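You operate a simulated robot arm through the tools that you are given. There is no shell and no other tool. Be economical: measure what you need, move in short steps, check, and stop when the job is done.

Carry out the task below with a simulated two-armed robot. There is one attempt and no reset: what you move stays moved.

## Task
Hold the brown shoe, brush the dust off its toe and stand it on the shoe rest.
Fine: brush back; swing open the polish lid of its colour. Set down upright: shoe brush. What is to be rubbed or washed off counts as gone when no trace of it is left.

The check looks at the end state, three seconds after you hand in, the way a careful person would. Anything else that was tipped, shoved, dropped, spilled or broken makes it a failure. A push-on lid holds only when it is set on centred and level and pressed home; a screw cap is set on level and turned clockwise until tight.

## Robot
Two 7-joint arms with two-finger parallel grippers on one trunk, on a base that drives. Base frame: it is fixed to the floor where the robot stands at the start and does not move with it; the origin is under the middle of the robot, x ahead of it, y to its left, z up. Readings come in m, rad, newtons and seconds.
The left shoulder is at the start at [0.07, 0.134, 0.951], the right one opposite. With the tool pointing down near the work surface each hand reaches from about 0.1 to 0.64 m from the robot's upright axis, wherever it stands, measured 20 degrees to its own side. Payload 1.57 kg a hand.
The tool frame of a hand sits at the grasp point between the pads (the TCP): z along the fingers, y along the line on which they close. The tips reach 0.03 m beyond it. The gripper opens to 0.08 m. The fingers are 0.017 m wide and 0.012 m thick; the gripper's body (0.04 by 0.082 m) begins 0.08 m behind the TCP.
Orientation is that of the tool frame in the base frame, as a unit quaternion [w, x, y, z]. With the fingers straight down and closing along the base's y, the tool's x points along the base's -x, its y along +y and its z along -z.

## Interface
- The arms move only by the tool servo_tool. It takes "left_increments", "right_increments" or both (then of equal length, played together; a hand with none holds still); each is a list of rows, each a list of 6 numbers: the shift along the tool's x, y, z in units of 20 mm (1.0 is 20 mm), then the turn, a rotation vector about the tool's x, y, z in units of 8 degrees (1.0 is 8 degrees). In form: [[x, y, z, ax, ay, az], ...]. A call has 1 to 8 rows; each row shifts and turns the commanded pose from where the row before left it, along the tool's axes as they then stand. "left_fingers" and "right_fingers" are, for a hand that has rows, the closure, from 0 (fully open) to 1 (shut), set as the call begins (left out, the last holds). A call with a number of a shift or a turn outside -1 to 1 is refused whole. A row lasts 0.2 s, in which the tool goes at most 0.05 m and 0.15 rad; a call with a longer step from one row to the next is refused whole, and so is a gripper value outside its range. Where a pose cannot be reached the arm comes as near as it can. A force on the tool above 40 N (or 10 N above the force at the start of the call, whichever is more), or a blocked arm, ends the call early, and 0.2 s more pass. The fingers move at their own pace (about 0.153 m/s each) and stop on an object; they squeeze with about 23 N. The grip force told is the motor's: it shows also when the fingers shut on nothing. Time passes only in rows, and 0.2 s behind the last, so rows that do not move let the fingers close. The reply holds the time, the measured pose of the TCP, the force on the tool along the base axes, the opening and the grip force, in the units named above and with some noise, with the torque about the TCP (base axes, N m) and any sound that the robot's microphone picked up.
- Cameras (640 x 400 px; columns grow to the right, rows downward): "scene" is now at [0.1309, 0.004, 1.1621]; the picture's right is [0.03, -1.00, 0.00], its down [-0.72, -0.02, -0.69] and it looks along [0.69, 0.02, -0.72] (base axes); focal length 275 px, centre (320, 200). "left" rides on the left gripper at [0.072, 0.007, -0.122] in its tool frame; the picture's right is [-0.09, 1.00, 0.00], its down [-0.84, -0.08, -0.54] and it looks along [-0.54, -0.05, 0.84] (tool axes); focal length 238 px, centre (320, 200). "right" rides on the right gripper at [0.072, -0.007, -0.122] in its tool frame; the picture's right is [0.09, 1.00, 0.00], its down [-0.84, 0.08, -0.54] and it looks along [-0.54, 0.05, 0.84] (tool axes); focal length 238 px, centre (320, 200). There is no depth. A picture from a camera that has moved, and an enlarged one, comes with that camera's place and axes in the base frame and with its lens.
- grab_frame(camera): a new picture of that camera. It takes no simulated time.
- raise_lower(by): slides the trunk up (or, below 0, down) by that many m; the arms and the scene camera ride with it, the base frame stays. It gives what a move gives, with no picture.
- roll_base(legs): drives the robot by 1 to 6 legs, each [ahead, left, turn to the left] in m, m and rad, along the robot's own axes; the way and the turn of a leg run together, so that a leg with both is an arc; at most 1.5 m and 3.142 rad a leg. The arms and the cameras ride along, it lands a little off, and it stops where it bumps. It gives what a move gives.
- turn_head(pan, tilt): turns the head with the scene camera to pan (to the left, within 1.501 rad either way) and tilt (down, from -0.506 to 1.204), counted from straight ahead of the robot. It gives what a move gives.
- close_up(camera, box): a new picture of the part [left, top, right, bottom] of that camera's present view, enlarged. It takes no simulated time.
- hand_in(): hands the job in; it is judged then, once.

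Go step by step. Nothing tells you exact positions but the pictures and the camera data: compare them with the known pose of the tool, close in by small moves and look again before you grip or let go. The budget is 120 turns and 100 pictures, counting those below and the enlarged ones. Unless the task says otherwise, let go and move clear before handing in, and close with one line.

The tools are called after "Emit:" as a command line: name --argument value ..., lists and objects as JSON in quotes. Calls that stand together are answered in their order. servo_tool: Moves the arms, as the interface text tells. Its arguments: {"type":"object","properties":{"left_increments":{"type":"array"},"left_fingers":{"type":"number"},"right_increments":{"type":"array"},"right_fingers":{"type":"number"}},"required":[]} The other tools are called the same way: raise_lower (by) slides the trunk up or down; roll_base (legs) drives the base; turn_head (pan, tilt) turns the head that bears the scene camera; grab_frame (camera) takes a picture; close_up (camera, box) takes an enlarged picture of a part of a camera's view; hand_in () hands the job in.

At the start:

```text
clock: 0.0
left_tcp_pos: [0.4173, 0.2364, 0.8839]
left_tcp_rot: [0.0, -0.001, 1.0, 0.0]
left_contact_force: [-0.2, 0.2, -0.1]
left_torque: [0.02, 0.0, 0.03]
left_opening: 0.0801
left_gripper_force: 0.0
right_tcp_pos: [0.4109, -0.0822, 0.9114]
right_tcp_rot: [0.0, 0.0, 1.0, 0.0]
right_contact_force: [0.0, -0.1, -0.8]
right_torque: [0.01, 0.03, -0.03]
right_opening: 0.0799
right_gripper_force: 0.1
trunk travel left (down, up): [-0.525, 0.415]
robot x, y, heading: [0.0017, -0.0005, -0.001]
head pan, tilt: [0.033, 0.806]
```

scene: 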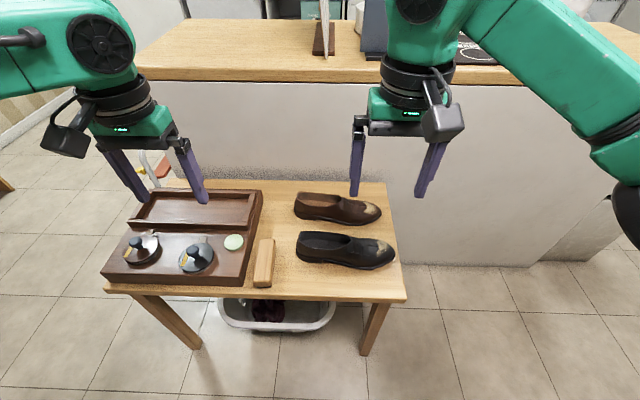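
right: 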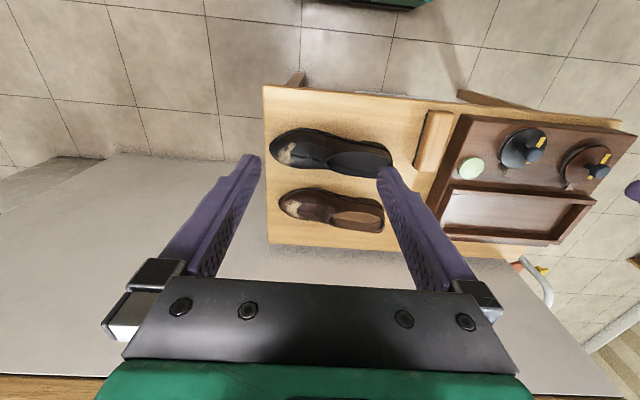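
left: 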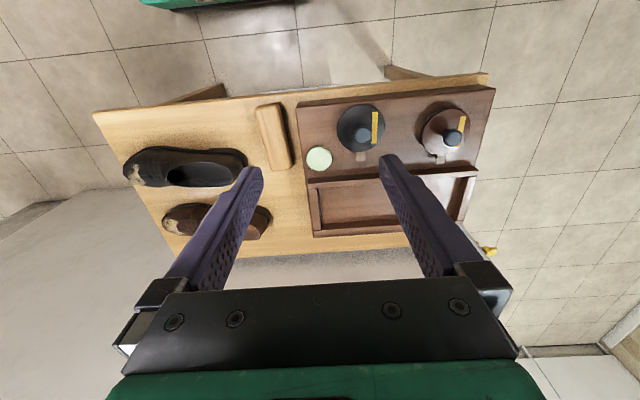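

I see a low table with a kit box (two polish tins, a tray, a pale round pad), a brush-like wooden block, and a brown and a black shoe with dust on the toes. I'll take close looks first.

Emit:
close_up --camera "scene" --box '[90, 170, 270, 300]'

Emit:
close_up --camera "scene" --box '[240, 170, 420, 300]'

Emit:
close_up --camera "left" --box '[240, 60, 520, 260]'

```text
3.08 times, centred on (180, 235) of scene
camera zoom: at [0.1309, 0.004, 1.1621], right [0.03, -1.0, 0.0], down [-0.72, -0.02, -0.69], along [0.69, 0.02, -0.72], focal length 846 px, centre (751, 92)
```

zoom: 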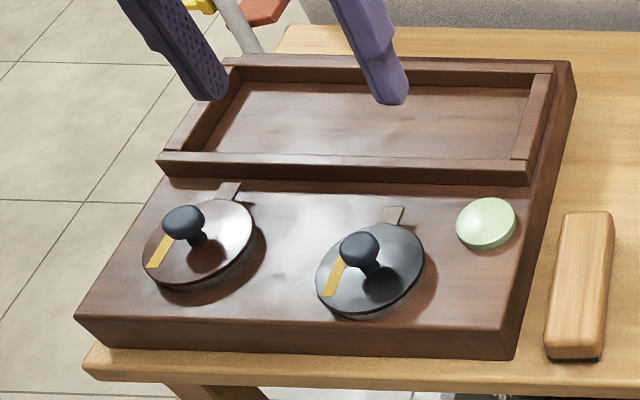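

```text
3.08 times, centred on (330, 235) of scene
camera zoom: at [0.1309, 0.004, 1.1621], right [0.03, -1.0, 0.0], down [-0.72, -0.02, -0.69], along [0.69, 0.02, -0.72], focal length 846 px, centre (289, 92)
```

zoom: 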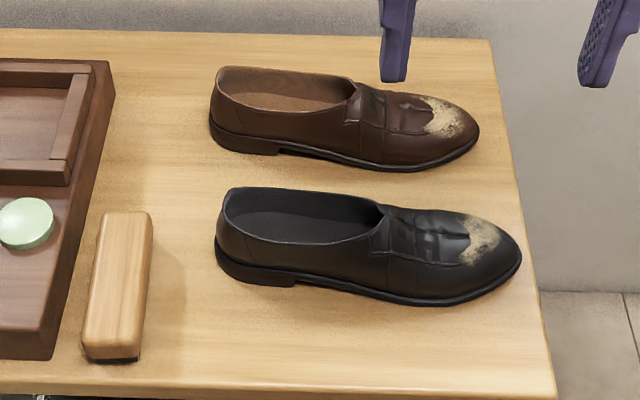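

```text
2.00 times, centred on (380, 160) of left
camera zoom: at [0.3441, 0.2443, 1.0054], right [0.09, 1.0, 0.0], down [0.84, -0.08, 0.54], along [0.54, -0.05, -0.84], focal length 477 px, centre (200, 280)
```

zoom: 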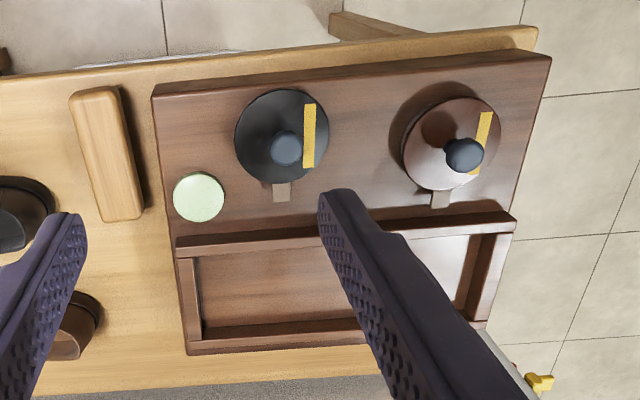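

Triangulation puts the box top at about z=0.59 and the brown shoe around x≈0.64, y from −0.14 to 0.09. That is at the limit of reach, so I'll drive the base a little closer and to the left, then look from above.

Emit:
roll_base --legs '[[0.0, 0.12, 0], [0.1, 0, 0]]'

Emit:
turn_head --pan 0.0 --tilt 0.9

Emit:
grab_frame --camera "scene"

Emit:
grab_frame --camera "right"

Emit:
grab_frame --camera "left"

```text
clock: 2.0
left_tcp_pos: [0.5146, 0.3555, 0.8831]
left_tcp_rot: [0.0, -0.001, 1.0, 0.0]
left_contact_force: [-0.1, -0.6, -0.8]
left_torque: [0.03, 0.04, -0.02]
left_opening: 0.08
left_gripper_force: 0.0
right_tcp_pos: [0.5103, 0.038, 0.912]
right_tcp_rot: [-0.001, -0.001, 1.0, -0.001]
right_contact_force: [0.3, 0.1, 0.0]
right_torque: [0.0, 0.03, 0.0]
right_opening: 0.0801
right_gripper_force: 0.0
trunk travel left (down, up): [-0.525, 0.415]
robot x, y, heading: [0.0965, 0.1208, 0.002]
head pan, tilt: [0.033, 0.806]
```

```text
clock: 2.6
left_tcp_pos: [0.5139, 0.357, 0.8846]
left_tcp_rot: [0.0, -0.001, 1.0, 0.0]
left_contact_force: [-0.2, 0.8, 0.3]
left_torque: [0.01, -0.01, 0.02]
left_opening: 0.0801
left_gripper_force: 0.0
right_tcp_pos: [0.511, 0.0375, 0.9138]
right_tcp_rot: [-0.001, 0.0, 1.0, 0.0]
right_contact_force: [0.1, 0.8, 0.0]
right_torque: [0.02, -0.05, 0.0]
right_opening: 0.0798
right_gripper_force: 0.0
trunk travel left (down, up): [-0.525, 0.415]
robot x, y, heading: [0.1, 0.12, 0.004]
head pan, tilt: [0.0, 0.901]
```

```text
93 pictures are left
camera scene: at [0.2249, 0.1204, 1.1548], right [0.0, -1.0, 0.0], down [-0.78, 0.0, -0.62], along [0.62, 0.0, -0.78], focal length 275 px, centre (320, 200)
```

scene: 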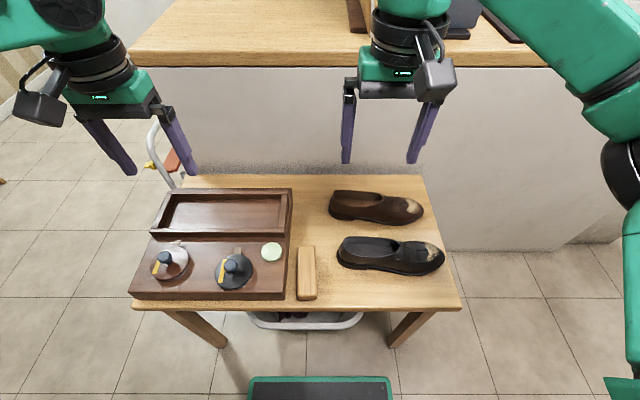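

```text
92 pictures are left
camera right: at [0.4383, 0.0306, 1.0337], right [-0.09, 1.0, 0.0], down [0.84, 0.08, 0.54], along [0.54, 0.05, -0.84], focal length 238 px, centre (320, 200)
```

right: 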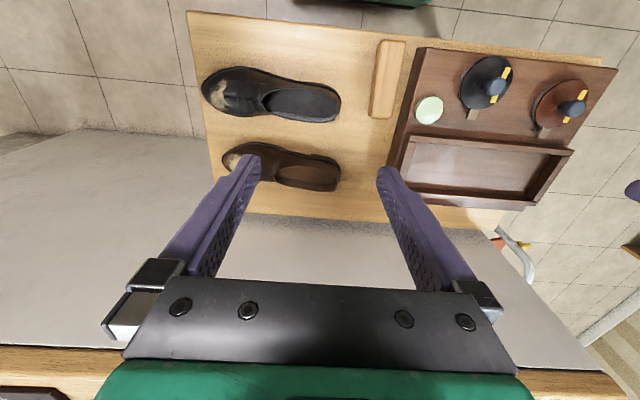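

```text
91 pictures are left
camera left: at [0.4426, 0.3636, 1.0054], right [0.09, 1.0, 0.0], down [0.84, -0.08, 0.54], along [0.54, -0.05, -0.84], focal length 238 px, centre (320, 200)
```

left: 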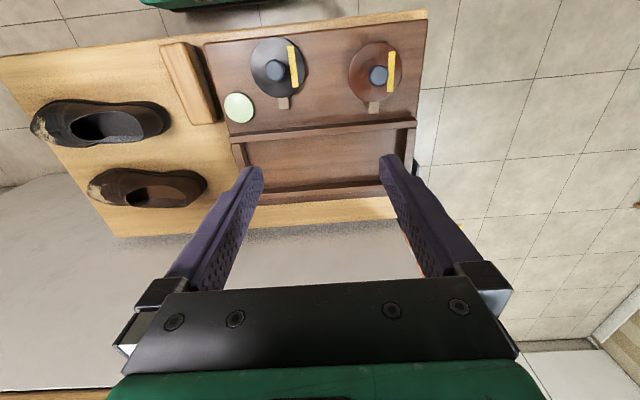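

The base is close enough now. I'll bring the left hand back and down to look at the brown tin, and move the right hand back and down to look at the brush.

Emit:
servo_tool --left_increments '[[1, 0.8, 1, 0, 0, 0], [1, 0.8, 1, 0, 0, 0], [1, 0.8, 1, 0, 0, 0], [1, 0.4, 0, 0, 0, 0], [1, 0, 0, 0, 0, 0]]' --right_increments '[[1, 1, 1, 0, 0, 0], [1, 1, 1, 0, 0, 0], [1, 1, 1, 0, 0, 0], [1, 1, 1, 0, 0, 0], [1, 0.5, 1, 0, 0, 0]]'

Emit:
grab_frame --camera "left"

Emit:
grab_frame --camera "right"

```text
clock: 3.8
left_tcp_pos: [0.4148, 0.4111, 0.825]
left_tcp_rot: [-0.001, -0.002, 1.0, 0.001]
left_contact_force: [-0.6, -0.2, -0.1]
left_torque: [0.01, -0.05, 0.01]
left_opening: 0.0801
left_gripper_force: 0.0
right_tcp_pos: [0.4083, 0.127, 0.8127]
right_tcp_rot: [0.001, 0.001, 1.0, -0.001]
right_contact_force: [0.1, 0.4, -0.1]
right_torque: [-0.02, -0.03, -0.02]
right_opening: 0.0799
right_gripper_force: 0.1
trunk travel left (down, up): [-0.525, 0.415]
robot x, y, heading: [0.0956, 0.121, 0.004]
head pan, tilt: [0.0, 0.901]
```

```text
90 pictures are left
camera left: at [0.3421, 0.4186, 0.9462], right [0.09, 1.0, 0.0], down [0.84, -0.08, 0.54], along [0.54, -0.05, -0.84], focal length 238 px, centre (320, 200)
```

left: 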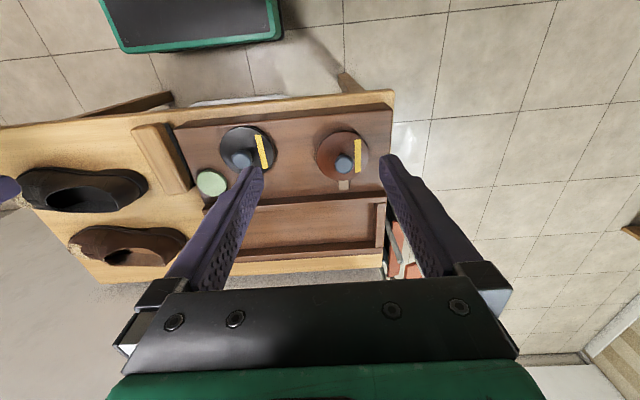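

```text
89 pictures are left
camera right: at [0.3374, 0.1196, 0.9346], right [-0.09, 1.0, 0.0], down [0.84, 0.08, 0.54], along [0.54, 0.05, -0.84], focal length 238 px, centre (320, 200)
```

right: 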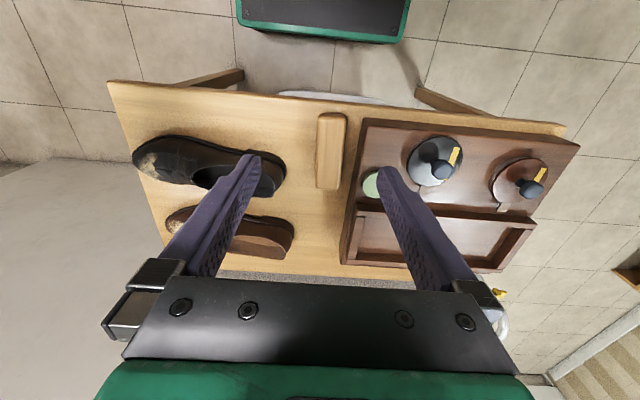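

I have the brown tin's knob at about (0.481, 0.438, 0.638). I'll take close-ups of the tin and the brush.

Emit:
close_up --camera "left" --box '[200, 100, 400, 225]'

Emit:
close_up --camera "right" --box '[280, 80, 580, 267]'

Emit:
close_up --camera "scene" --box '[125, 220, 325, 345]'

```text
3.20 times, centred on (300, 162) of left
camera zoom: at [0.3421, 0.4186, 0.9462], right [0.09, 1.0, 0.0], down [0.84, -0.08, 0.54], along [0.54, -0.05, -0.84], focal length 763 px, centre (384, 320)
```

zoom: 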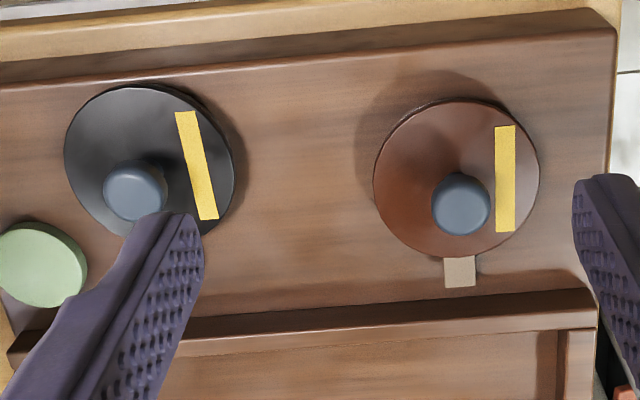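

```text
2.13 times, centred on (430, 174) of right
camera zoom: at [0.3374, 0.1196, 0.9346], right [-0.09, 1.0, 0.0], down [0.84, 0.08, 0.54], along [0.54, 0.05, -0.84], focal length 508 px, centre (85, 256)
```

zoom: 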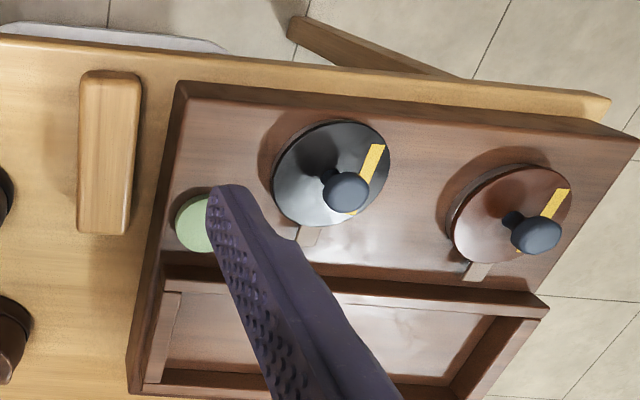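

```text
3.20 times, centred on (225, 282) of scene
camera zoom: at [0.2238, 0.1202, 1.155], right [0.0, -1.0, 0.0], down [-0.78, 0.0, -0.62], along [0.62, 0.0, -0.78], focal length 880 px, centre (624, -64)
```

zoom: 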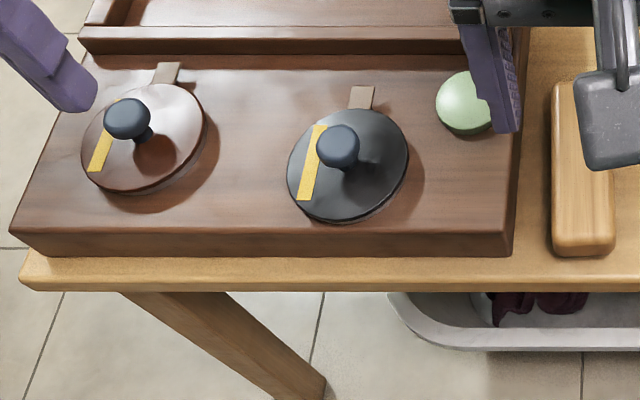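

The brown lid hinges on its far side (+x) and has a centred knob. I'll move the left hand above the knob and bring the right hand over the brush.

Emit:
servo_tool --left_increments '[[-1, 0.5, 1, 0, 0, 0], [-1, 0.4, 1, 0, 0, 0], [-1, 0.4, 1, 0, 0, 0], [-0.3, 0.05, 1, 0, 0, 0], [0, 0, 1, 0, 0, 0], [0, 0, 1, 0, 0, 0]]' --left_fingers 0.4

Emit:
grab_frame --camera "left"

Emit:
close_up --camera "right" --box '[400, 100, 600, 225]'

```text
clock: 5.2
left_tcp_pos: [0.4827, 0.4393, 0.7033]
left_tcp_rot: [0.0, -0.001, 1.0, 0.0]
left_contact_force: [0.5, 0.3, -1.1]
left_torque: [0.0, -0.02, 0.02]
left_opening: 0.0482
left_gripper_force: 0.1
right_tcp_pos: [0.4101, 0.1276, 0.813]
right_tcp_rot: [0.0, -0.001, 1.0, -0.001]
right_contact_force: [0.4, -0.5, 0.8]
right_torque: [0.01, -0.01, -0.01]
right_opening: 0.08
right_gripper_force: 0.0
trunk travel left (down, up): [-0.525, 0.415]
robot x, y, heading: [0.0992, 0.1192, 0.001]
head pan, tilt: [0.0, 0.901]
```

```text
85 pictures are left
camera left: at [0.4098, 0.4467, 0.8249], right [0.09, 1.0, 0.0], down [0.84, -0.08, 0.54], along [0.54, -0.05, -0.84], focal length 238 px, centre (320, 200)
```

left: 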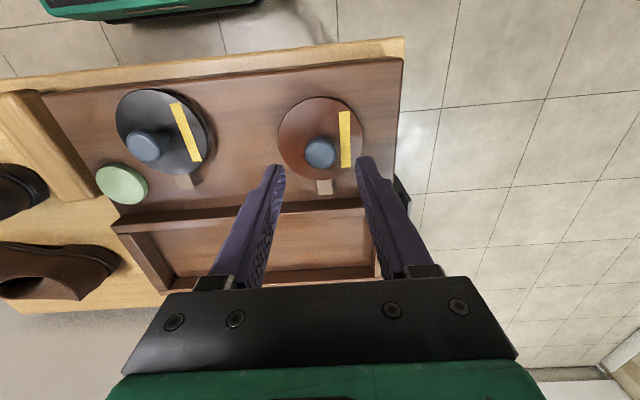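

```text
3.20 times, centred on (500, 162) of right
camera zoom: at [0.3387, 0.1197, 0.9344], right [-0.09, 1.0, 0.0], down [0.84, 0.08, 0.54], along [0.54, 0.05, -0.84], focal length 763 px, centre (-256, 320)
```

zoom: 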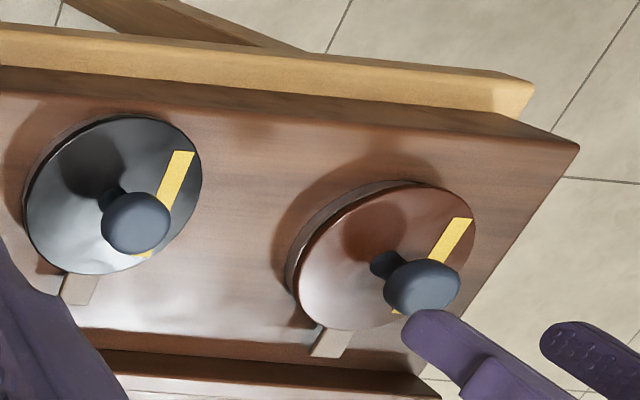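

The knob lines up with the TCP, so I'll go down and grip it with the finger tips.

Emit:
servo_tool --left_increments '[[0, 0, 1, 0, 0, 0], [0, 0, 1, 0, 0, 0], [0, 0, 0.6, 0, 0, 0]]'

Emit:
servo_tool --left_increments '[[0, 0, 0, 0, 0, 0], [0, 0, 0, 0, 0, 0]]' --left_fingers 1

Emit:
close_up --camera "right" --box '[400, 100, 600, 225]'

```text
clock: 6.0
left_tcp_pos: [0.4816, 0.4397, 0.6532]
left_tcp_rot: [0.001, 0.0, 1.0, 0.0]
left_contact_force: [-0.3, 0.1, -0.2]
left_torque: [0.01, -0.01, 0.03]
left_opening: 0.048
left_gripper_force: 0.1
right_tcp_pos: [0.4099, 0.1259, 0.8124]
right_tcp_rot: [0.0, -0.001, 1.0, 0.0]
right_contact_force: [-1.0, -0.4, 0.0]
right_torque: [0.0, 0.0, 0.02]
right_opening: 0.0803
right_gripper_force: 0.0
trunk travel left (down, up): [-0.525, 0.415]
robot x, y, heading: [0.0959, 0.1181, 0.001]
head pan, tilt: [0.0, 0.901]
```

```text
clock: 6.6
left_tcp_pos: [0.4814, 0.4393, 0.6525]
left_tcp_rot: [0.0, -0.001, 1.0, 0.0]
left_contact_force: [-0.5, -4.3, -3.1]
left_torque: [-0.05, -0.3, -0.04]
left_opening: 0.025
left_gripper_force: 36.3
right_tcp_pos: [0.4098, 0.1262, 0.8131]
right_tcp_rot: [0.0, 0.0, 1.0, 0.0]
right_contact_force: [0.7, -0.7, -0.2]
right_torque: [0.0, -0.03, -0.03]
right_opening: 0.08
right_gripper_force: 0.1
trunk travel left (down, up): [-0.525, 0.415]
robot x, y, heading: [0.103, 0.1185, -0.003]
head pan, tilt: [0.0, 0.901]
```

```text
3.20 times, centred on (500, 162) of right
camera zoom: at [0.3385, 0.1193, 0.9344], right [-0.09, 1.0, 0.0], down [0.84, 0.08, 0.54], along [0.54, 0.05, -0.84], focal length 763 px, centre (-256, 320)
```

zoom: 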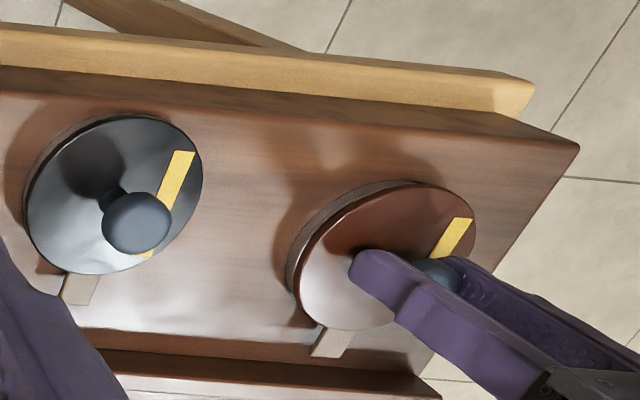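

The knob is held at 25 mm. I'll swing it along an arc about the far hinge, letting it pivot between the pads, and check the forces as I go.

Emit:
servo_tool --left_increments '[[-0.2, 0, -0.28, 0, 0, 0], [-0.26, 0, -0.25, 0, 0, 0], [-0.28, 0, -0.22, 0, 0, 0], [-0.3, 0, -0.17, 0, 0, 0]]'

Emit:
close_up --camera "right" --box '[400, 100, 600, 225]'

```text
clock: 7.6
left_tcp_pos: [0.5051, 0.4408, 0.6726]
left_tcp_rot: [0.005, -0.001, 1.0, 0.001]
left_contact_force: [-0.3, 0.2, -0.6]
left_torque: [0.0, 0.03, 0.02]
left_opening: 0.0002
left_gripper_force: 21.8
right_tcp_pos: [0.4108, 0.1275, 0.8133]
right_tcp_rot: [0.001, 0.0, 1.0, 0.001]
right_contact_force: [-0.5, -1.1, 0.3]
right_torque: [0.0, 0.03, -0.02]
right_opening: 0.08
right_gripper_force: 0.0
trunk travel left (down, up): [-0.525, 0.415]
robot x, y, heading: [0.0998, 0.1232, -0.001]
head pan, tilt: [0.0, 0.901]
```

```text
3.20 times, centred on (500, 162) of right
camera zoom: at [0.3394, 0.1199, 0.9347], right [-0.09, 1.0, 0.0], down [0.84, 0.08, 0.54], along [0.54, 0.05, -0.84], focal length 763 px, centre (-256, 320)
```

zoom: 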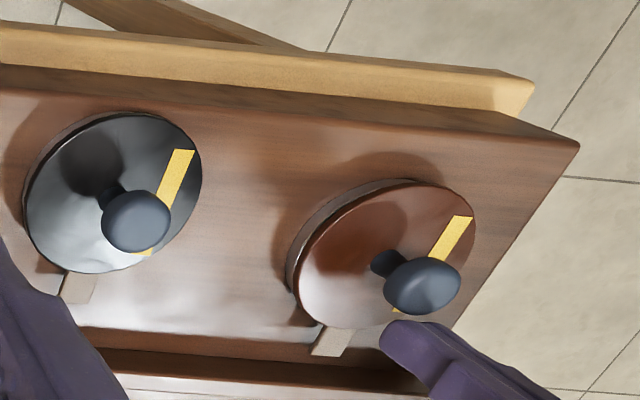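

The fingers slipped off the knob. I'll look closely at the hinge before retrying with a deeper grip.

Emit:
servo_tool --left_increments '[[1, 0, -1, 0, 0, 0], [1, 0, 0, 0, 0, 0], [1, 0, 0, 0, 0, 0]]' --left_fingers 0.4

Emit:
close_up --camera "left" --box '[240, 100, 400, 200]'

Emit:
close_up --camera "scene" --box '[140, 230, 220, 280]'

```text
clock: 8.4
left_tcp_pos: [0.4395, 0.44, 0.6907]
left_tcp_rot: [0.001, -0.001, 1.0, 0.001]
left_contact_force: [0.1, -0.5, -1.1]
left_torque: [0.01, -0.03, -0.02]
left_opening: 0.0482
left_gripper_force: 0.0
right_tcp_pos: [0.4111, 0.1257, 0.8127]
right_tcp_rot: [0.002, 0.001, 1.0, 0.0]
right_contact_force: [-1.2, 0.2, -0.2]
right_torque: [0.02, -0.01, 0.0]
right_opening: 0.08
right_gripper_force: 0.0
trunk travel left (down, up): [-0.525, 0.415]
robot x, y, heading: [0.105, 0.1182, -0.0]
head pan, tilt: [0.0, 0.901]
```

```text
4.00 times, centred on (320, 150) of left
camera zoom: at [0.3676, 0.4462, 0.8119], right [0.09, 1.0, 0.0], down [0.84, -0.08, 0.54], along [0.54, -0.05, -0.84], focal length 953 px, centre (320, 400)
```

zoom: 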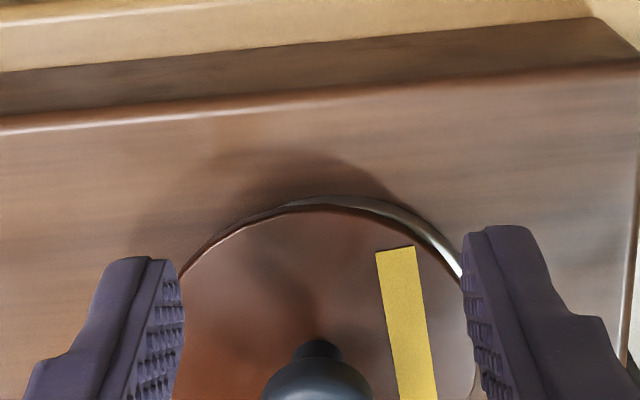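

```text
8.00 times, centred on (180, 255) of scene
camera zoom: at [0.2238, 0.1195, 1.1549], right [0.0, -1.0, 0.0], down [-0.78, 0.0, -0.62], along [0.62, 0.0, -0.78], focal length 2199 px, centre (1440, -240)
```

zoom: 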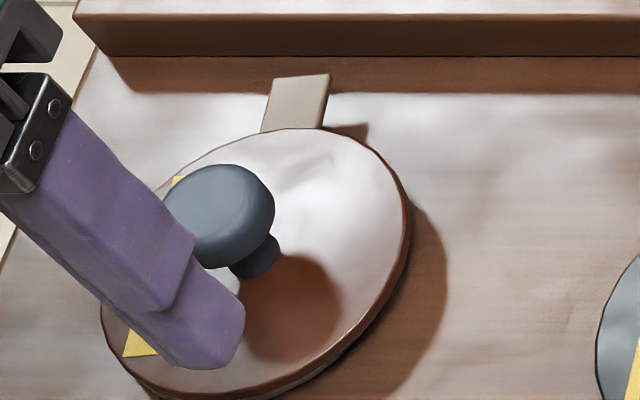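

The tab on the far side is the hinge. I'll grip deeper and rotate the tool with the lid.

Emit:
servo_tool --left_increments '[[-1, 0, 0, 0, 0, 0], [-1, 0, 0, 0, 0, 0], [-0.12, 0, 0, 0, 0, 0], [0, 0, 1, 0, 0, 0], [0, 0, 1, 0, 0, 0], [0, 0, 0.3, 0, 0, 0]]'

Emit:
servo_tool --left_increments '[[0, 0, 0, 0, 0, 0], [0, 0, 0, 0, 0, 0]]' --left_fingers 1

Emit:
servo_tool --left_increments '[[-0.227, 0, -0.224, 0, 0.75, 0], [-0.227, 0, -0.224, 0, 0.75, 0]]'

Emit:
close_up --camera "right" --box '[400, 100, 600, 225]'

```text
clock: 9.8
left_tcp_pos: [0.4836, 0.4401, 0.6457]
left_tcp_rot: [0.004, -0.001, 1.0, 0.001]
left_contact_force: [0.4, 0.5, 9.2]
left_torque: [-0.21, 0.05, 0.02]
left_opening: 0.048
left_gripper_force: 0.1
right_tcp_pos: [0.4103, 0.1259, 0.8142]
right_tcp_rot: [0.001, -0.001, 1.0, -0.001]
right_contact_force: [-0.4, 0.5, 0.2]
right_torque: [0.0, 0.01, 0.01]
right_opening: 0.0802
right_gripper_force: 0.1
trunk travel left (down, up): [-0.525, 0.415]
robot x, y, heading: [0.0986, 0.1206, 0.001]
head pan, tilt: [0.0, 0.901]
```

```text
clock: 10.4
left_tcp_pos: [0.4838, 0.4389, 0.6449]
left_tcp_rot: [0.001, -0.001, 1.0, 0.001]
left_contact_force: [0.5, -2.3, 12.0]
left_torque: [-0.11, 0.04, -0.08]
left_opening: 0.0247
left_gripper_force: 36.6
right_tcp_pos: [0.4096, 0.1255, 0.8142]
right_tcp_rot: [0.001, -0.001, 1.0, 0.0]
right_contact_force: [0.1, 0.6, 0.4]
right_torque: [-0.03, 0.0, 0.02]
right_opening: 0.0801
right_gripper_force: 0.0
trunk travel left (down, up): [-0.525, 0.415]
robot x, y, heading: [0.102, 0.1188, 0.001]
head pan, tilt: [0.0, 0.901]
```

```text
clock: 11.0
left_tcp_pos: [0.4893, 0.4394, 0.6485]
left_tcp_rot: [-0.111, 0.0, 0.994, -0.002]
left_contact_force: [-21.3, -3.4, -25.6]
left_torque: [0.0, 0.1, 0.0]
left_opening: 0.025
left_gripper_force: 36.5
right_tcp_pos: [0.4096, 0.1279, 0.8129]
right_tcp_rot: [-0.001, -0.001, 1.0, -0.001]
right_contact_force: [0.1, 0.5, 0.5]
right_torque: [0.0, 0.0, 0.02]
right_opening: 0.0801
right_gripper_force: 0.0
trunk travel left (down, up): [-0.525, 0.415]
robot x, y, heading: [0.0973, 0.1161, 0.003]
head pan, tilt: [0.0, 0.901]
```

```text
3.20 times, centred on (500, 162) of right
camera zoom: at [0.3376, 0.1213, 0.934], right [-0.09, 1.0, 0.0], down [0.84, 0.08, 0.54], along [0.54, 0.05, -0.84], focal length 763 px, centre (-256, 320)
```

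zoom: 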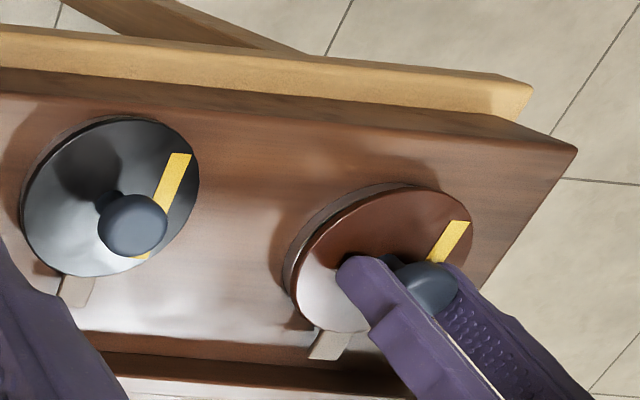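

The lid resists with about 33 N toward +x and up, so the far tab may be a lift tab with the hinge on the near side. I'll undo this and try the opposite swing gently.

Emit:
servo_tool --left_increments '[[0.227, 0, 0.224, 0, -0.75, 0], [0.227, 0, 0.224, 0, -0.75, 0]]'

Emit:
servo_tool --left_increments '[[0.227, 0, -0.224, 0, -0.75, 0], [0.227, 0, -0.224, 0, -0.75, 0]]'

Emit:
close_up --camera "right" --box '[400, 100, 600, 225]'

```text
clock: 11.6
left_tcp_pos: [0.4868, 0.4395, 0.6506]
left_tcp_rot: [0.01, -0.001, 1.0, 0.003]
left_contact_force: [10.3, 3.0, 23.4]
left_torque: [0.06, 0.51, 0.1]
left_opening: 0.0248
left_gripper_force: 36.5
right_tcp_pos: [0.4107, 0.1267, 0.8143]
right_tcp_rot: [0.001, 0.001, 1.0, 0.001]
right_contact_force: [-0.3, -0.1, -0.1]
right_torque: [0.01, 0.0, 0.01]
right_opening: 0.08
right_gripper_force: 0.1
trunk travel left (down, up): [-0.525, 0.415]
robot x, y, heading: [0.1, 0.1209, 0.003]
head pan, tilt: [0.0, 0.901]
```

```text
clock: 12.2
left_tcp_pos: [0.4782, 0.4405, 0.6521]
left_tcp_rot: [0.106, -0.001, 0.994, -0.001]
left_contact_force: [21.3, 0.2, -15.8]
left_torque: [-0.06, -0.89, -0.01]
left_opening: 0.025
left_gripper_force: 36.1
right_tcp_pos: [0.4143, 0.128, 0.8113]
right_tcp_rot: [-0.003, 0.001, 1.0, -0.001]
right_contact_force: [0.5, 0.5, -1.1]
right_torque: [0.02, 0.04, 0.03]
right_opening: 0.0801
right_gripper_force: 0.1
trunk travel left (down, up): [-0.525, 0.415]
robot x, y, heading: [0.095, 0.1194, 0.002]
head pan, tilt: [0.0, 0.901]
```

```text
3.20 times, centred on (500, 162) of right
camera zoom: at [0.3428, 0.1206, 0.9328], right [-0.09, 1.0, 0.0], down [0.84, 0.08, 0.54], along [0.54, 0.05, -0.84], focal length 763 px, centre (-256, 320)
```

zoom: 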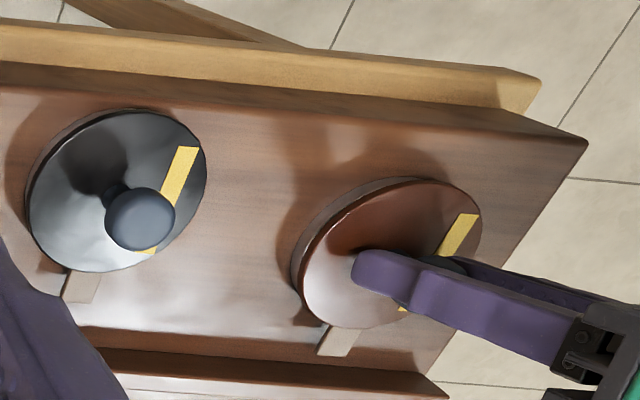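

Both tilt directions are resisted. I'll regrip without stress and test a sideways swing about a vertical pivot at the tab.

Emit:
servo_tool --left_increments '[[-0.227, 0, 0.224, 0, 0.75, 0], [-0.227, 0, 0, 0, 0.75, 0], [0, 0, 0, 0, 0, 0]]' --left_fingers 0.5

Emit:
servo_tool --left_increments '[[0, 0, 0, 0, 0, 0], [0, 0, 0, 0, 0, 0]]' --left_fingers 1

Emit:
servo_tool --left_increments '[[0, 0.25, 0, 0, 0, 0], [0, 0.25, 0, 0, 0, 0]]'

```text
clock: 13.0
left_tcp_pos: [0.4821, 0.4381, 0.6504]
left_tcp_rot: [-0.001, 0.0, 1.0, 0.0]
left_contact_force: [-0.4, -0.6, -0.4]
left_torque: [0.0, 0.01, 0.0]
left_opening: 0.0398
left_gripper_force: 0.1
right_tcp_pos: [0.41, 0.1259, 0.8131]
right_tcp_rot: [0.001, 0.0, 1.0, 0.0]
right_contact_force: [0.2, -0.4, 0.9]
right_torque: [-0.02, 0.01, -0.02]
right_opening: 0.0802
right_gripper_force: 0.0
trunk travel left (down, up): [-0.525, 0.415]
robot x, y, heading: [0.0981, 0.1245, 0.003]
head pan, tilt: [0.0, 0.901]
```

```text
clock: 13.6
left_tcp_pos: [0.4829, 0.4396, 0.6509]
left_tcp_rot: [-0.001, -0.001, 1.0, 0.0]
left_contact_force: [-1.7, -1.4, -0.4]
left_torque: [0.02, 0.33, -0.03]
left_opening: 0.0248
left_gripper_force: 36.7
right_tcp_pos: [0.4099, 0.1258, 0.8133]
right_tcp_rot: [0.0, 0.0, 1.0, 0.0]
right_contact_force: [1.3, 0.4, 0.7]
right_torque: [0.03, -0.02, -0.04]
right_opening: 0.0799
right_gripper_force: 0.1
trunk travel left (down, up): [-0.525, 0.415]
robot x, y, heading: [0.0961, 0.1177, 0.007]
head pan, tilt: [0.0, 0.901]
```

```text
clock: 14.2
left_tcp_pos: [0.4824, 0.4414, 0.6503]
left_tcp_rot: [-0.001, 0.002, 1.0, -0.004]
left_contact_force: [-4.9, -40.0, -8.1]
left_torque: [-0.5, -0.74, -0.28]
left_opening: 0.025
left_gripper_force: 36.4
right_tcp_pos: [0.4099, 0.122, 0.8139]
right_tcp_rot: [0.0, 0.0, 1.0, 0.002]
right_contact_force: [-0.6, 0.0, 0.1]
right_torque: [0.03, -0.01, -0.02]
right_opening: 0.0802
right_gripper_force: 0.0
trunk travel left (down, up): [-0.525, 0.415]
robot x, y, heading: [0.1004, 0.1193, 0.002]
head pan, tilt: [0.0, 0.901]
```

A sideways swing is rigid too. A small straight-up pull should show through its torque where the hinge is.

Emit:
servo_tool --left_increments '[[0, -0.25, 0, 0, 0, 0], [0, -0.25, 0, 0, 0, 0], [0, 0, 0, 0, 0, 0]]' --left_fingers 0.5

Emit:
servo_tool --left_increments '[[0, 0, 0.25, 0, 0, 0], [0, 0, 0, 0, 0, 0], [0, 0, 0, 0, 0, 0]]' --left_fingers 1

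Emit:
servo_tool --left_increments '[[0, 0, -0.2, 0, 0, 0], [0, 0, 0, 0, 0, 0]]'

Emit:
servo_tool --left_increments '[[0, 0, -0.2, 0, 0, 0], [0, 0, 0, 0, 0, 0]]'

Emit:
close_up --camera "right" --box '[400, 100, 600, 225]'

```text
clock: 15.0
left_tcp_pos: [0.4827, 0.4405, 0.6509]
left_tcp_rot: [-0.001, -0.002, 1.0, 0.001]
left_contact_force: [0.1, 0.3, 0.0]
left_torque: [0.03, 0.0, -0.02]
left_opening: 0.0401
left_gripper_force: 0.0
right_tcp_pos: [0.4106, 0.1262, 0.8143]
right_tcp_rot: [0.001, -0.001, 1.0, 0.0]
right_contact_force: [-0.2, -0.3, -0.1]
right_torque: [-0.03, 0.05, -0.01]
right_opening: 0.08
right_gripper_force: 0.1
trunk travel left (down, up): [-0.525, 0.415]
robot x, y, heading: [0.0965, 0.1208, 0.0]
head pan, tilt: [0.0, 0.901]
```

```text
clock: 15.8
left_tcp_pos: [0.4824, 0.4389, 0.6498]
left_tcp_rot: [0.006, -0.002, 1.0, 0.003]
left_contact_force: [3.3, 3.1, 31.5]
left_torque: [0.05, -0.13, 0.15]
left_opening: 0.025
left_gripper_force: 36.6
right_tcp_pos: [0.4069, 0.1248, 0.8138]
right_tcp_rot: [0.002, 0.0, 1.0, 0.001]
right_contact_force: [0.1, 0.1, 0.0]
right_torque: [0.02, 0.0, 0.01]
right_opening: 0.08
right_gripper_force: 0.0
trunk travel left (down, up): [-0.525, 0.415]
robot x, y, heading: [0.0973, 0.1189, 0.002]
head pan, tilt: [0.0, 0.901]
```

```text
clock: 16.4
left_tcp_pos: [0.4832, 0.4392, 0.649]
left_tcp_rot: [0.0, -0.001, 1.0, 0.001]
left_contact_force: [6.5, 0.2, 8.2]
left_torque: [0.02, -1.04, 0.02]
left_opening: 0.0248
left_gripper_force: 36.5
right_tcp_pos: [0.4107, 0.1257, 0.8124]
right_tcp_rot: [0.0, -0.001, 1.0, 0.001]
right_contact_force: [0.9, -0.2, 0.5]
right_torque: [0.01, 0.02, 0.04]
right_opening: 0.0799
right_gripper_force: 0.1
trunk travel left (down, up): [-0.525, 0.415]
robot x, y, heading: [0.1009, 0.1199, 0.003]
head pan, tilt: [0.0, 0.901]
```

```text
clock: 17.0
left_tcp_pos: [0.4817, 0.4391, 0.6493]
left_tcp_rot: [-0.005, 0.0, 1.0, -0.003]
left_contact_force: [3.7, -5.0, -23.4]
left_torque: [-0.03, -0.42, -0.29]
left_opening: 0.0246
left_gripper_force: 36.8
right_tcp_pos: [0.4128, 0.128, 0.8121]
right_tcp_rot: [-0.002, 0.0, 1.0, -0.001]
right_contact_force: [-0.3, -0.4, -0.2]
right_torque: [-0.05, -0.02, 0.01]
right_opening: 0.0801
right_gripper_force: 0.0
trunk travel left (down, up): [-0.525, 0.415]
robot x, y, heading: [0.0966, 0.119, -0.001]
head pan, tilt: [0.0, 0.901]
```

```text
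3.20 times, centred on (500, 162) of right
camera zoom: at [0.3409, 0.1205, 0.9333], right [-0.09, 1.0, 0.0], down [0.84, 0.08, 0.54], along [0.54, 0.05, -0.84], focal length 763 px, centre (-256, 320)
```

zoom: 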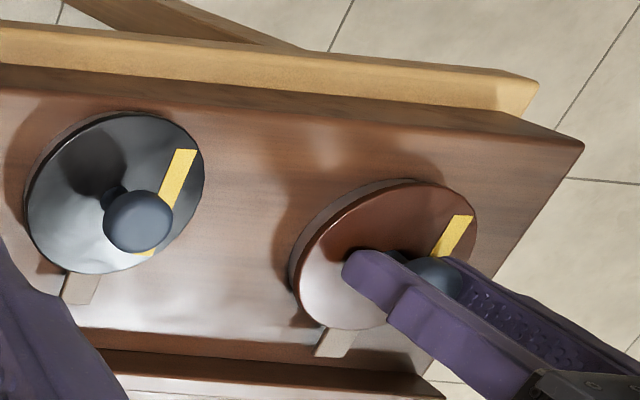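

The lid holds at about 23 N straight up, so there may be a catch. I'll let go and look at the tin from the front at a lower angle.

Emit:
servo_tool --left_increments '[[0, 0, 0, 0, 0, 0], [0, 0, -1, 0, 0, 0], [1, 0, -1, 0, -1, 0], [1, 0, 0, 0, -1, 0], [1, 0, 0, 0, -1, 0], [1, 0, 0, 0, -1, 0], [1, 0, 0, 0, -1, 0], [1, 0, 0, 0, 0, 0]]' --left_fingers 0.0

Emit:
grab_frame --camera "left"

```text
clock: 18.8
left_tcp_pos: [0.4524, 0.4713, 0.6931]
left_tcp_rot: [0.256, -0.054, 0.964, 0.054]
left_contact_force: [0.2, -0.3, 0.4]
left_torque: [0.02, 0.0, -0.01]
left_opening: 0.0797
left_gripper_force: 0.1
left hand out of reach, approached as far as the arm can: row 4, 5, 6, 7, 8
right_tcp_pos: [0.4095, 0.1261, 0.8133]
right_tcp_rot: [0.0, -0.001, 1.0, -0.001]
right_contact_force: [0.0, 0.6, 0.0]
right_torque: [-0.04, -0.05, 0.01]
right_opening: 0.0798
right_gripper_force: 0.0
trunk travel left (down, up): [-0.525, 0.415]
robot x, y, heading: [0.0951, 0.1182, -0.004]
head pan, tilt: [0.0, 0.901]
```

```text
76 pictures are left
camera left: at [0.3309, 0.4562, 0.7628], right [-0.05, 0.99, 0.12], down [0.47, -0.08, 0.88], along [0.88, 0.1, -0.46], focal length 238 px, centre (320, 200)
```

left: 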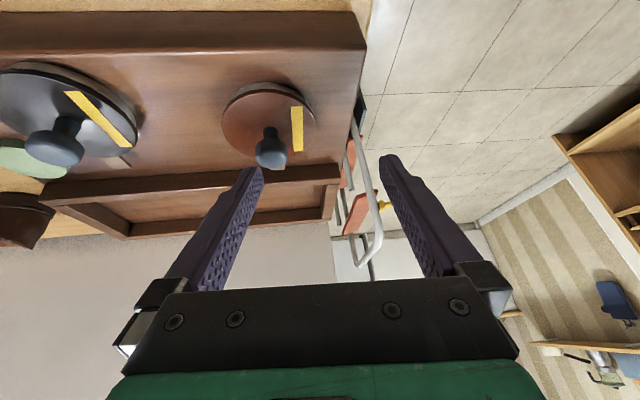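

Emit:
close_up --camera "left" --box '[0, 50, 340, 200]'

Emit:
close_up --camera "left" --box '[200, 70, 340, 180]'

```text
1.88 times, centred on (170, 125) of left
camera zoom: at [0.3309, 0.4562, 0.7628], right [-0.05, 0.99, 0.12], down [0.47, -0.08, 0.88], along [0.88, 0.1, -0.46], focal length 449 px, centre (602, 341)
```

zoom: 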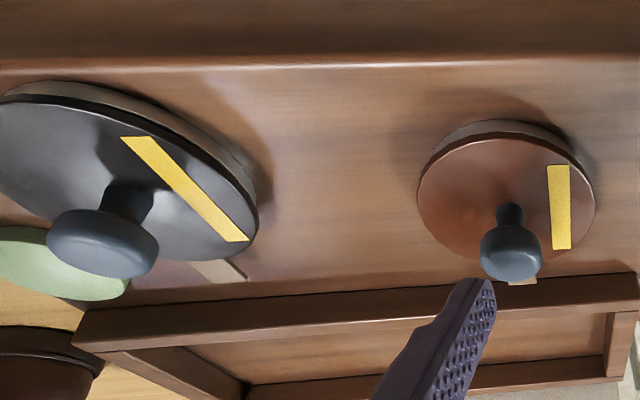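

```text
3.64 times, centred on (270, 125) of left
camera zoom: at [0.3309, 0.4562, 0.7628], right [-0.05, 0.99, 0.12], down [0.47, -0.08, 0.88], along [0.88, 0.1, -0.46], focal length 867 px, centre (502, 473)
```

zoom: 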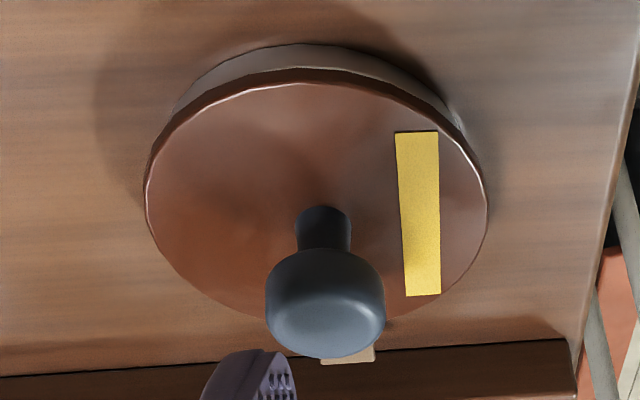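

I see no visible latch. I haven't tried a swing toward −y, so I'll reverse back to above the tin and test that.

Emit:
servo_tool --left_increments '[[-1, 0, 0, 0, 0, 0], [-1, 0, 0, 0, 1, 0], [-1, 0, 0, 0, 1, 0], [-1, 0, 0, 0, 1, 0], [-1, 0, 0, 0, 1, 0], [0, 0, 0, 0, 1, 0]]' --left_fingers 0.4

```text
clock: 20.2
left_tcp_pos: [0.5411, 0.5, 0.7319]
left_tcp_rot: [-0.008, -0.07, 0.995, 0.064]
left_contact_force: [-0.5, -0.9, 0.5]
left_torque: [-0.02, -0.02, 0.01]
left_opening: 0.0478
left_gripper_force: 0.2
left hand out of reach, approached as far as the arm can: row 3, 4
right_tcp_pos: [0.4109, 0.1275, 0.8129]
right_tcp_rot: [0.001, -0.001, 1.0, 0.0]
right_contact_force: [0.1, -0.2, 0.1]
right_torque: [0.01, 0.03, -0.03]
right_opening: 0.0799
right_gripper_force: 0.0
trunk travel left (down, up): [-0.525, 0.415]
robot x, y, heading: [0.0982, 0.1203, 0.003]
head pan, tilt: [0.0, 0.901]
```

Emit:
servo_tool --left_increments '[[1, -1, 0, 0.92, -0.11, 1.0], [1, -1, 0, 0, 0, 0], [0.9, -1, 0, 0, 0, 0], [0, 0, 0, 0, 0, 0]]'

```text
refused: row 1 steps farther than a row can; nothing moved
```

Emit:
servo_tool --left_increments '[[1, -1, 0, 0.46, -0.05, 0.5], [1, -1, 0, 0.46, -0.06, 0.5], [0.9, -1, 0, 0, 0, 0], [0, 0, 0, 0, 0, 0]]'

```text
clock: 21.2
left_tcp_pos: [0.487, 0.4347, 0.7267]
left_tcp_rot: [0.001, 0.0, 1.0, 0.002]
left_contact_force: [-0.3, -0.4, 0.2]
left_torque: [-0.01, 0.0, -0.02]
left_opening: 0.048
left_gripper_force: 0.0
right_tcp_pos: [0.4103, 0.1263, 0.8125]
right_tcp_rot: [0.0, -0.001, 1.0, -0.001]
right_contact_force: [0.1, 0.8, -1.5]
right_torque: [-0.01, -0.02, -0.05]
right_opening: 0.0802
right_gripper_force: 0.0
trunk travel left (down, up): [-0.525, 0.415]
robot x, y, heading: [0.1006, 0.1205, 0.002]
head pan, tilt: [0.0, 0.901]
```

Emit:
servo_tool --left_increments '[[0.22, 0.23, 1, 0, 0, 0], [0, 0, 1, 0, 0, 0], [0, 0, 1, 0, 0, 0], [0, 0, 0.9, 0, 0, 0]]'

Emit:
servo_tool --left_increments '[[0, 0, 0, 0, 0, 0], [0, 0, 0, 0, 0, 0]]' --left_fingers 1

Emit:
servo_tool --left_increments '[[0, -0.2, 0, 0, 0, 0], [0, -0.2, 0, 0, 0, 0]]'

```text
clock: 22.2
left_tcp_pos: [0.4828, 0.4413, 0.6468]
left_tcp_rot: [0.002, -0.002, 1.0, 0.001]
left_contact_force: [-1.0, -0.5, -0.5]
left_torque: [-0.02, 0.0, -0.01]
left_opening: 0.0482
left_gripper_force: 0.0
right_tcp_pos: [0.4103, 0.1262, 0.814]
right_tcp_rot: [0.0, -0.001, 1.0, 0.0]
right_contact_force: [0.5, 0.4, 0.0]
right_torque: [0.02, -0.02, 0.0]
right_opening: 0.0801
right_gripper_force: 0.0
trunk travel left (down, up): [-0.525, 0.415]
robot x, y, heading: [0.0978, 0.1214, 0.005]
head pan, tilt: [0.0, 0.901]
```

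```text
clock: 22.8
left_tcp_pos: [0.4811, 0.4399, 0.6479]
left_tcp_rot: [0.001, -0.002, 1.0, 0.001]
left_contact_force: [-0.1, -11.1, -5.2]
left_torque: [-0.21, -0.4, -0.07]
left_opening: 0.025
left_gripper_force: 36.3
right_tcp_pos: [0.4104, 0.1245, 0.8135]
right_tcp_rot: [0.001, 0.0, 1.0, 0.002]
right_contact_force: [-0.2, 0.5, 0.2]
right_torque: [0.01, 0.01, 0.02]
right_opening: 0.08
right_gripper_force: 0.0
trunk travel left (down, up): [-0.525, 0.415]
robot x, y, heading: [0.1025, 0.12, 0.002]
head pan, tilt: [0.0, 0.901]
```

```text
clock: 23.4
left_tcp_pos: [0.4815, 0.4348, 0.6473]
left_tcp_rot: [0.002, -0.001, 1.0, 0.003]
left_contact_force: [-3.2, 9.0, 3.2]
left_torque: [0.16, -0.07, 0.42]
left_opening: 0.025
left_gripper_force: 36.1
right_tcp_pos: [0.4097, 0.1265, 0.8128]
right_tcp_rot: [0.0, -0.001, 1.0, 0.0]
right_contact_force: [0.2, 0.9, 0.1]
right_torque: [-0.01, 0.01, 0.01]
right_opening: 0.0798
right_gripper_force: 0.1
trunk travel left (down, up): [-0.525, 0.415]
robot x, y, heading: [0.0975, 0.1193, 0.003]
head pan, tilt: [0.0, 0.901]
```

It swings about a vertical pivot toward −y. I'll follow the arc about the tab at roughly (0.535, 0.44), turning the tool with it.

Emit:
servo_tool --left_increments '[[-0.05, -0.23, 0, 0, 0, -0.8], [-0.02, -0.23, 0, 0, 0, -0.8], [-0.01, -0.23, 0, 0, 0, -0.625], [-0.01, -0.23, 0, 0, 0, -0.625]]'

Emit:
close_up --camera "right" --box '[400, 100, 600, 225]'

```text
clock: 24.4
left_tcp_pos: [0.4866, 0.4145, 0.6492]
left_tcp_rot: [0.002, -0.199, 0.98, 0.001]
left_contact_force: [-7.3, -4.8, -9.6]
left_torque: [-0.05, 0.04, -0.05]
left_opening: 0.0248
left_gripper_force: 36.5
right_tcp_pos: [0.411, 0.1258, 0.8135]
right_tcp_rot: [0.0, 0.0, 1.0, 0.0]
right_contact_force: [-0.6, 0.7, 0.9]
right_torque: [0.02, -0.01, 0.0]
right_opening: 0.0797
right_gripper_force: 0.0
trunk travel left (down, up): [-0.525, 0.415]
robot x, y, heading: [0.1003, 0.1175, -0.0]
head pan, tilt: [0.0, 0.901]
```

```text
3.20 times, centred on (500, 162) of right
camera zoom: at [0.3382, 0.1194, 0.9344], right [-0.09, 1.0, 0.0], down [0.84, 0.08, 0.54], along [0.54, 0.05, -0.84], focal length 763 px, centre (-256, 320)
```

zoom: 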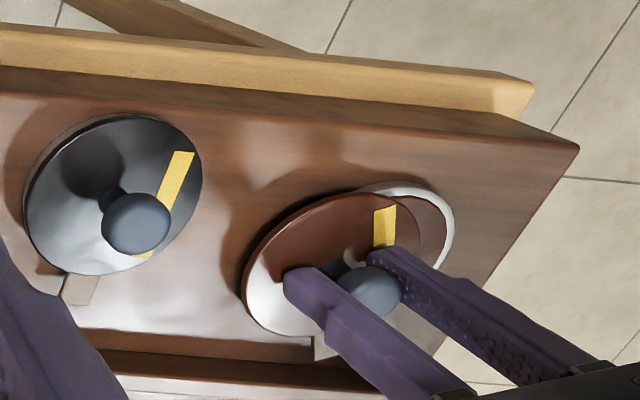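

The brown lid swings open sideways nicely, so I'll continue the arc.

Emit:
servo_tool --left_increments '[[0.03, -0.25, 0, 0, 0, -0.625], [0, -0.25, 0, 0, 0, -0.625], [0, -0.25, 0, 0, 0, -0.625], [0, -0.25, 0, 0, 0, -0.625], [0, -0.25, 0, 0, 0, -0.625], [0, -0.25, 0, 0, 0, -0.625]]'

Emit:
close_up --camera "right" --box '[360, 100, 600, 250]'

```text
clock: 25.8
left_tcp_pos: [0.506, 0.395, 0.6474]
left_tcp_rot: [0.003, -0.447, 0.895, 0.001]
left_contact_force: [6.1, 16.2, -2.6]
left_torque: [0.39, -0.09, 0.17]
left_opening: 0.025
left_gripper_force: 36.1
right_tcp_pos: [0.4106, 0.1279, 0.8127]
right_tcp_rot: [-0.002, -0.001, 1.0, -0.001]
right_contact_force: [0.9, 0.4, 0.0]
right_torque: [-0.01, -0.02, 0.02]
right_opening: 0.0799
right_gripper_force: 0.0
trunk travel left (down, up): [-0.525, 0.415]
robot x, y, heading: [0.0988, 0.1183, 0.002]
head pan, tilt: [0.0, 0.901]
```

```text
2.67 times, centred on (480, 175) of right
camera zoom: at [0.3393, 0.122, 0.9343], right [-0.09, 1.0, 0.0], down [0.84, 0.08, 0.54], along [0.54, 0.05, -0.84], focal length 636 px, centre (-107, 267)
```

zoom: 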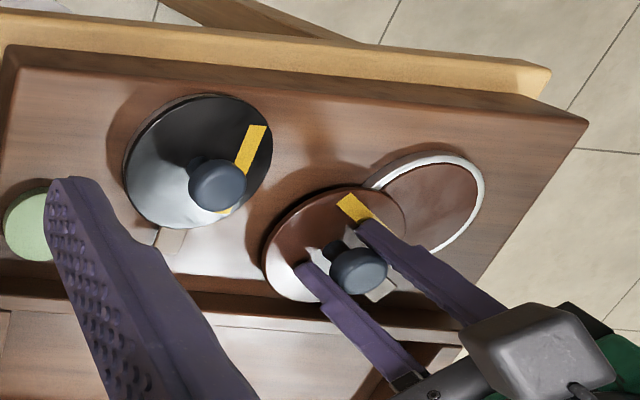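

Emit:
servo_tool --left_increments '[[-0.07, -0.2, 0, 0, 0, 0], [-0.09, -0.22, 0, 0, 0, 0], [-0.13, -0.25, 0, 0, 0, 0], [-0.15, -0.25, 0, 0, 0, 0], [-0.2, -0.2, 0, 0, 0, 0]]'

Emit:
close_up --camera "right" --box '[360, 100, 600, 250]'

```text
clock: 27.0
left_tcp_pos: [0.5277, 0.385, 0.6478]
left_tcp_rot: [0.002, -0.445, 0.895, 0.0]
left_contact_force: [-7.3, -8.9, -5.8]
left_torque: [-0.31, 0.34, 0.31]
left_opening: 0.0248
left_gripper_force: 36.9
right_tcp_pos: [0.4104, 0.1257, 0.8126]
right_tcp_rot: [0.001, 0.0, 1.0, 0.0]
right_contact_force: [0.3, -0.7, -0.2]
right_torque: [-0.02, 0.01, -0.01]
right_opening: 0.0798
right_gripper_force: 0.0
trunk travel left (down, up): [-0.525, 0.415]
robot x, y, heading: [0.0975, 0.1175, -0.001]
head pan, tilt: [0.0, 0.901]
```

```text
2.67 times, centred on (480, 175) of right
camera zoom: at [0.3383, 0.1186, 0.9343], right [-0.09, 1.0, 0.0], down [0.84, 0.08, 0.54], along [0.54, 0.05, -0.84], focal length 636 px, centre (-107, 267)
```

zoom: 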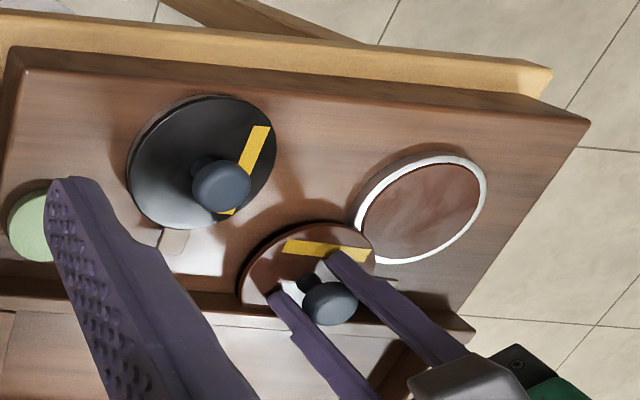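

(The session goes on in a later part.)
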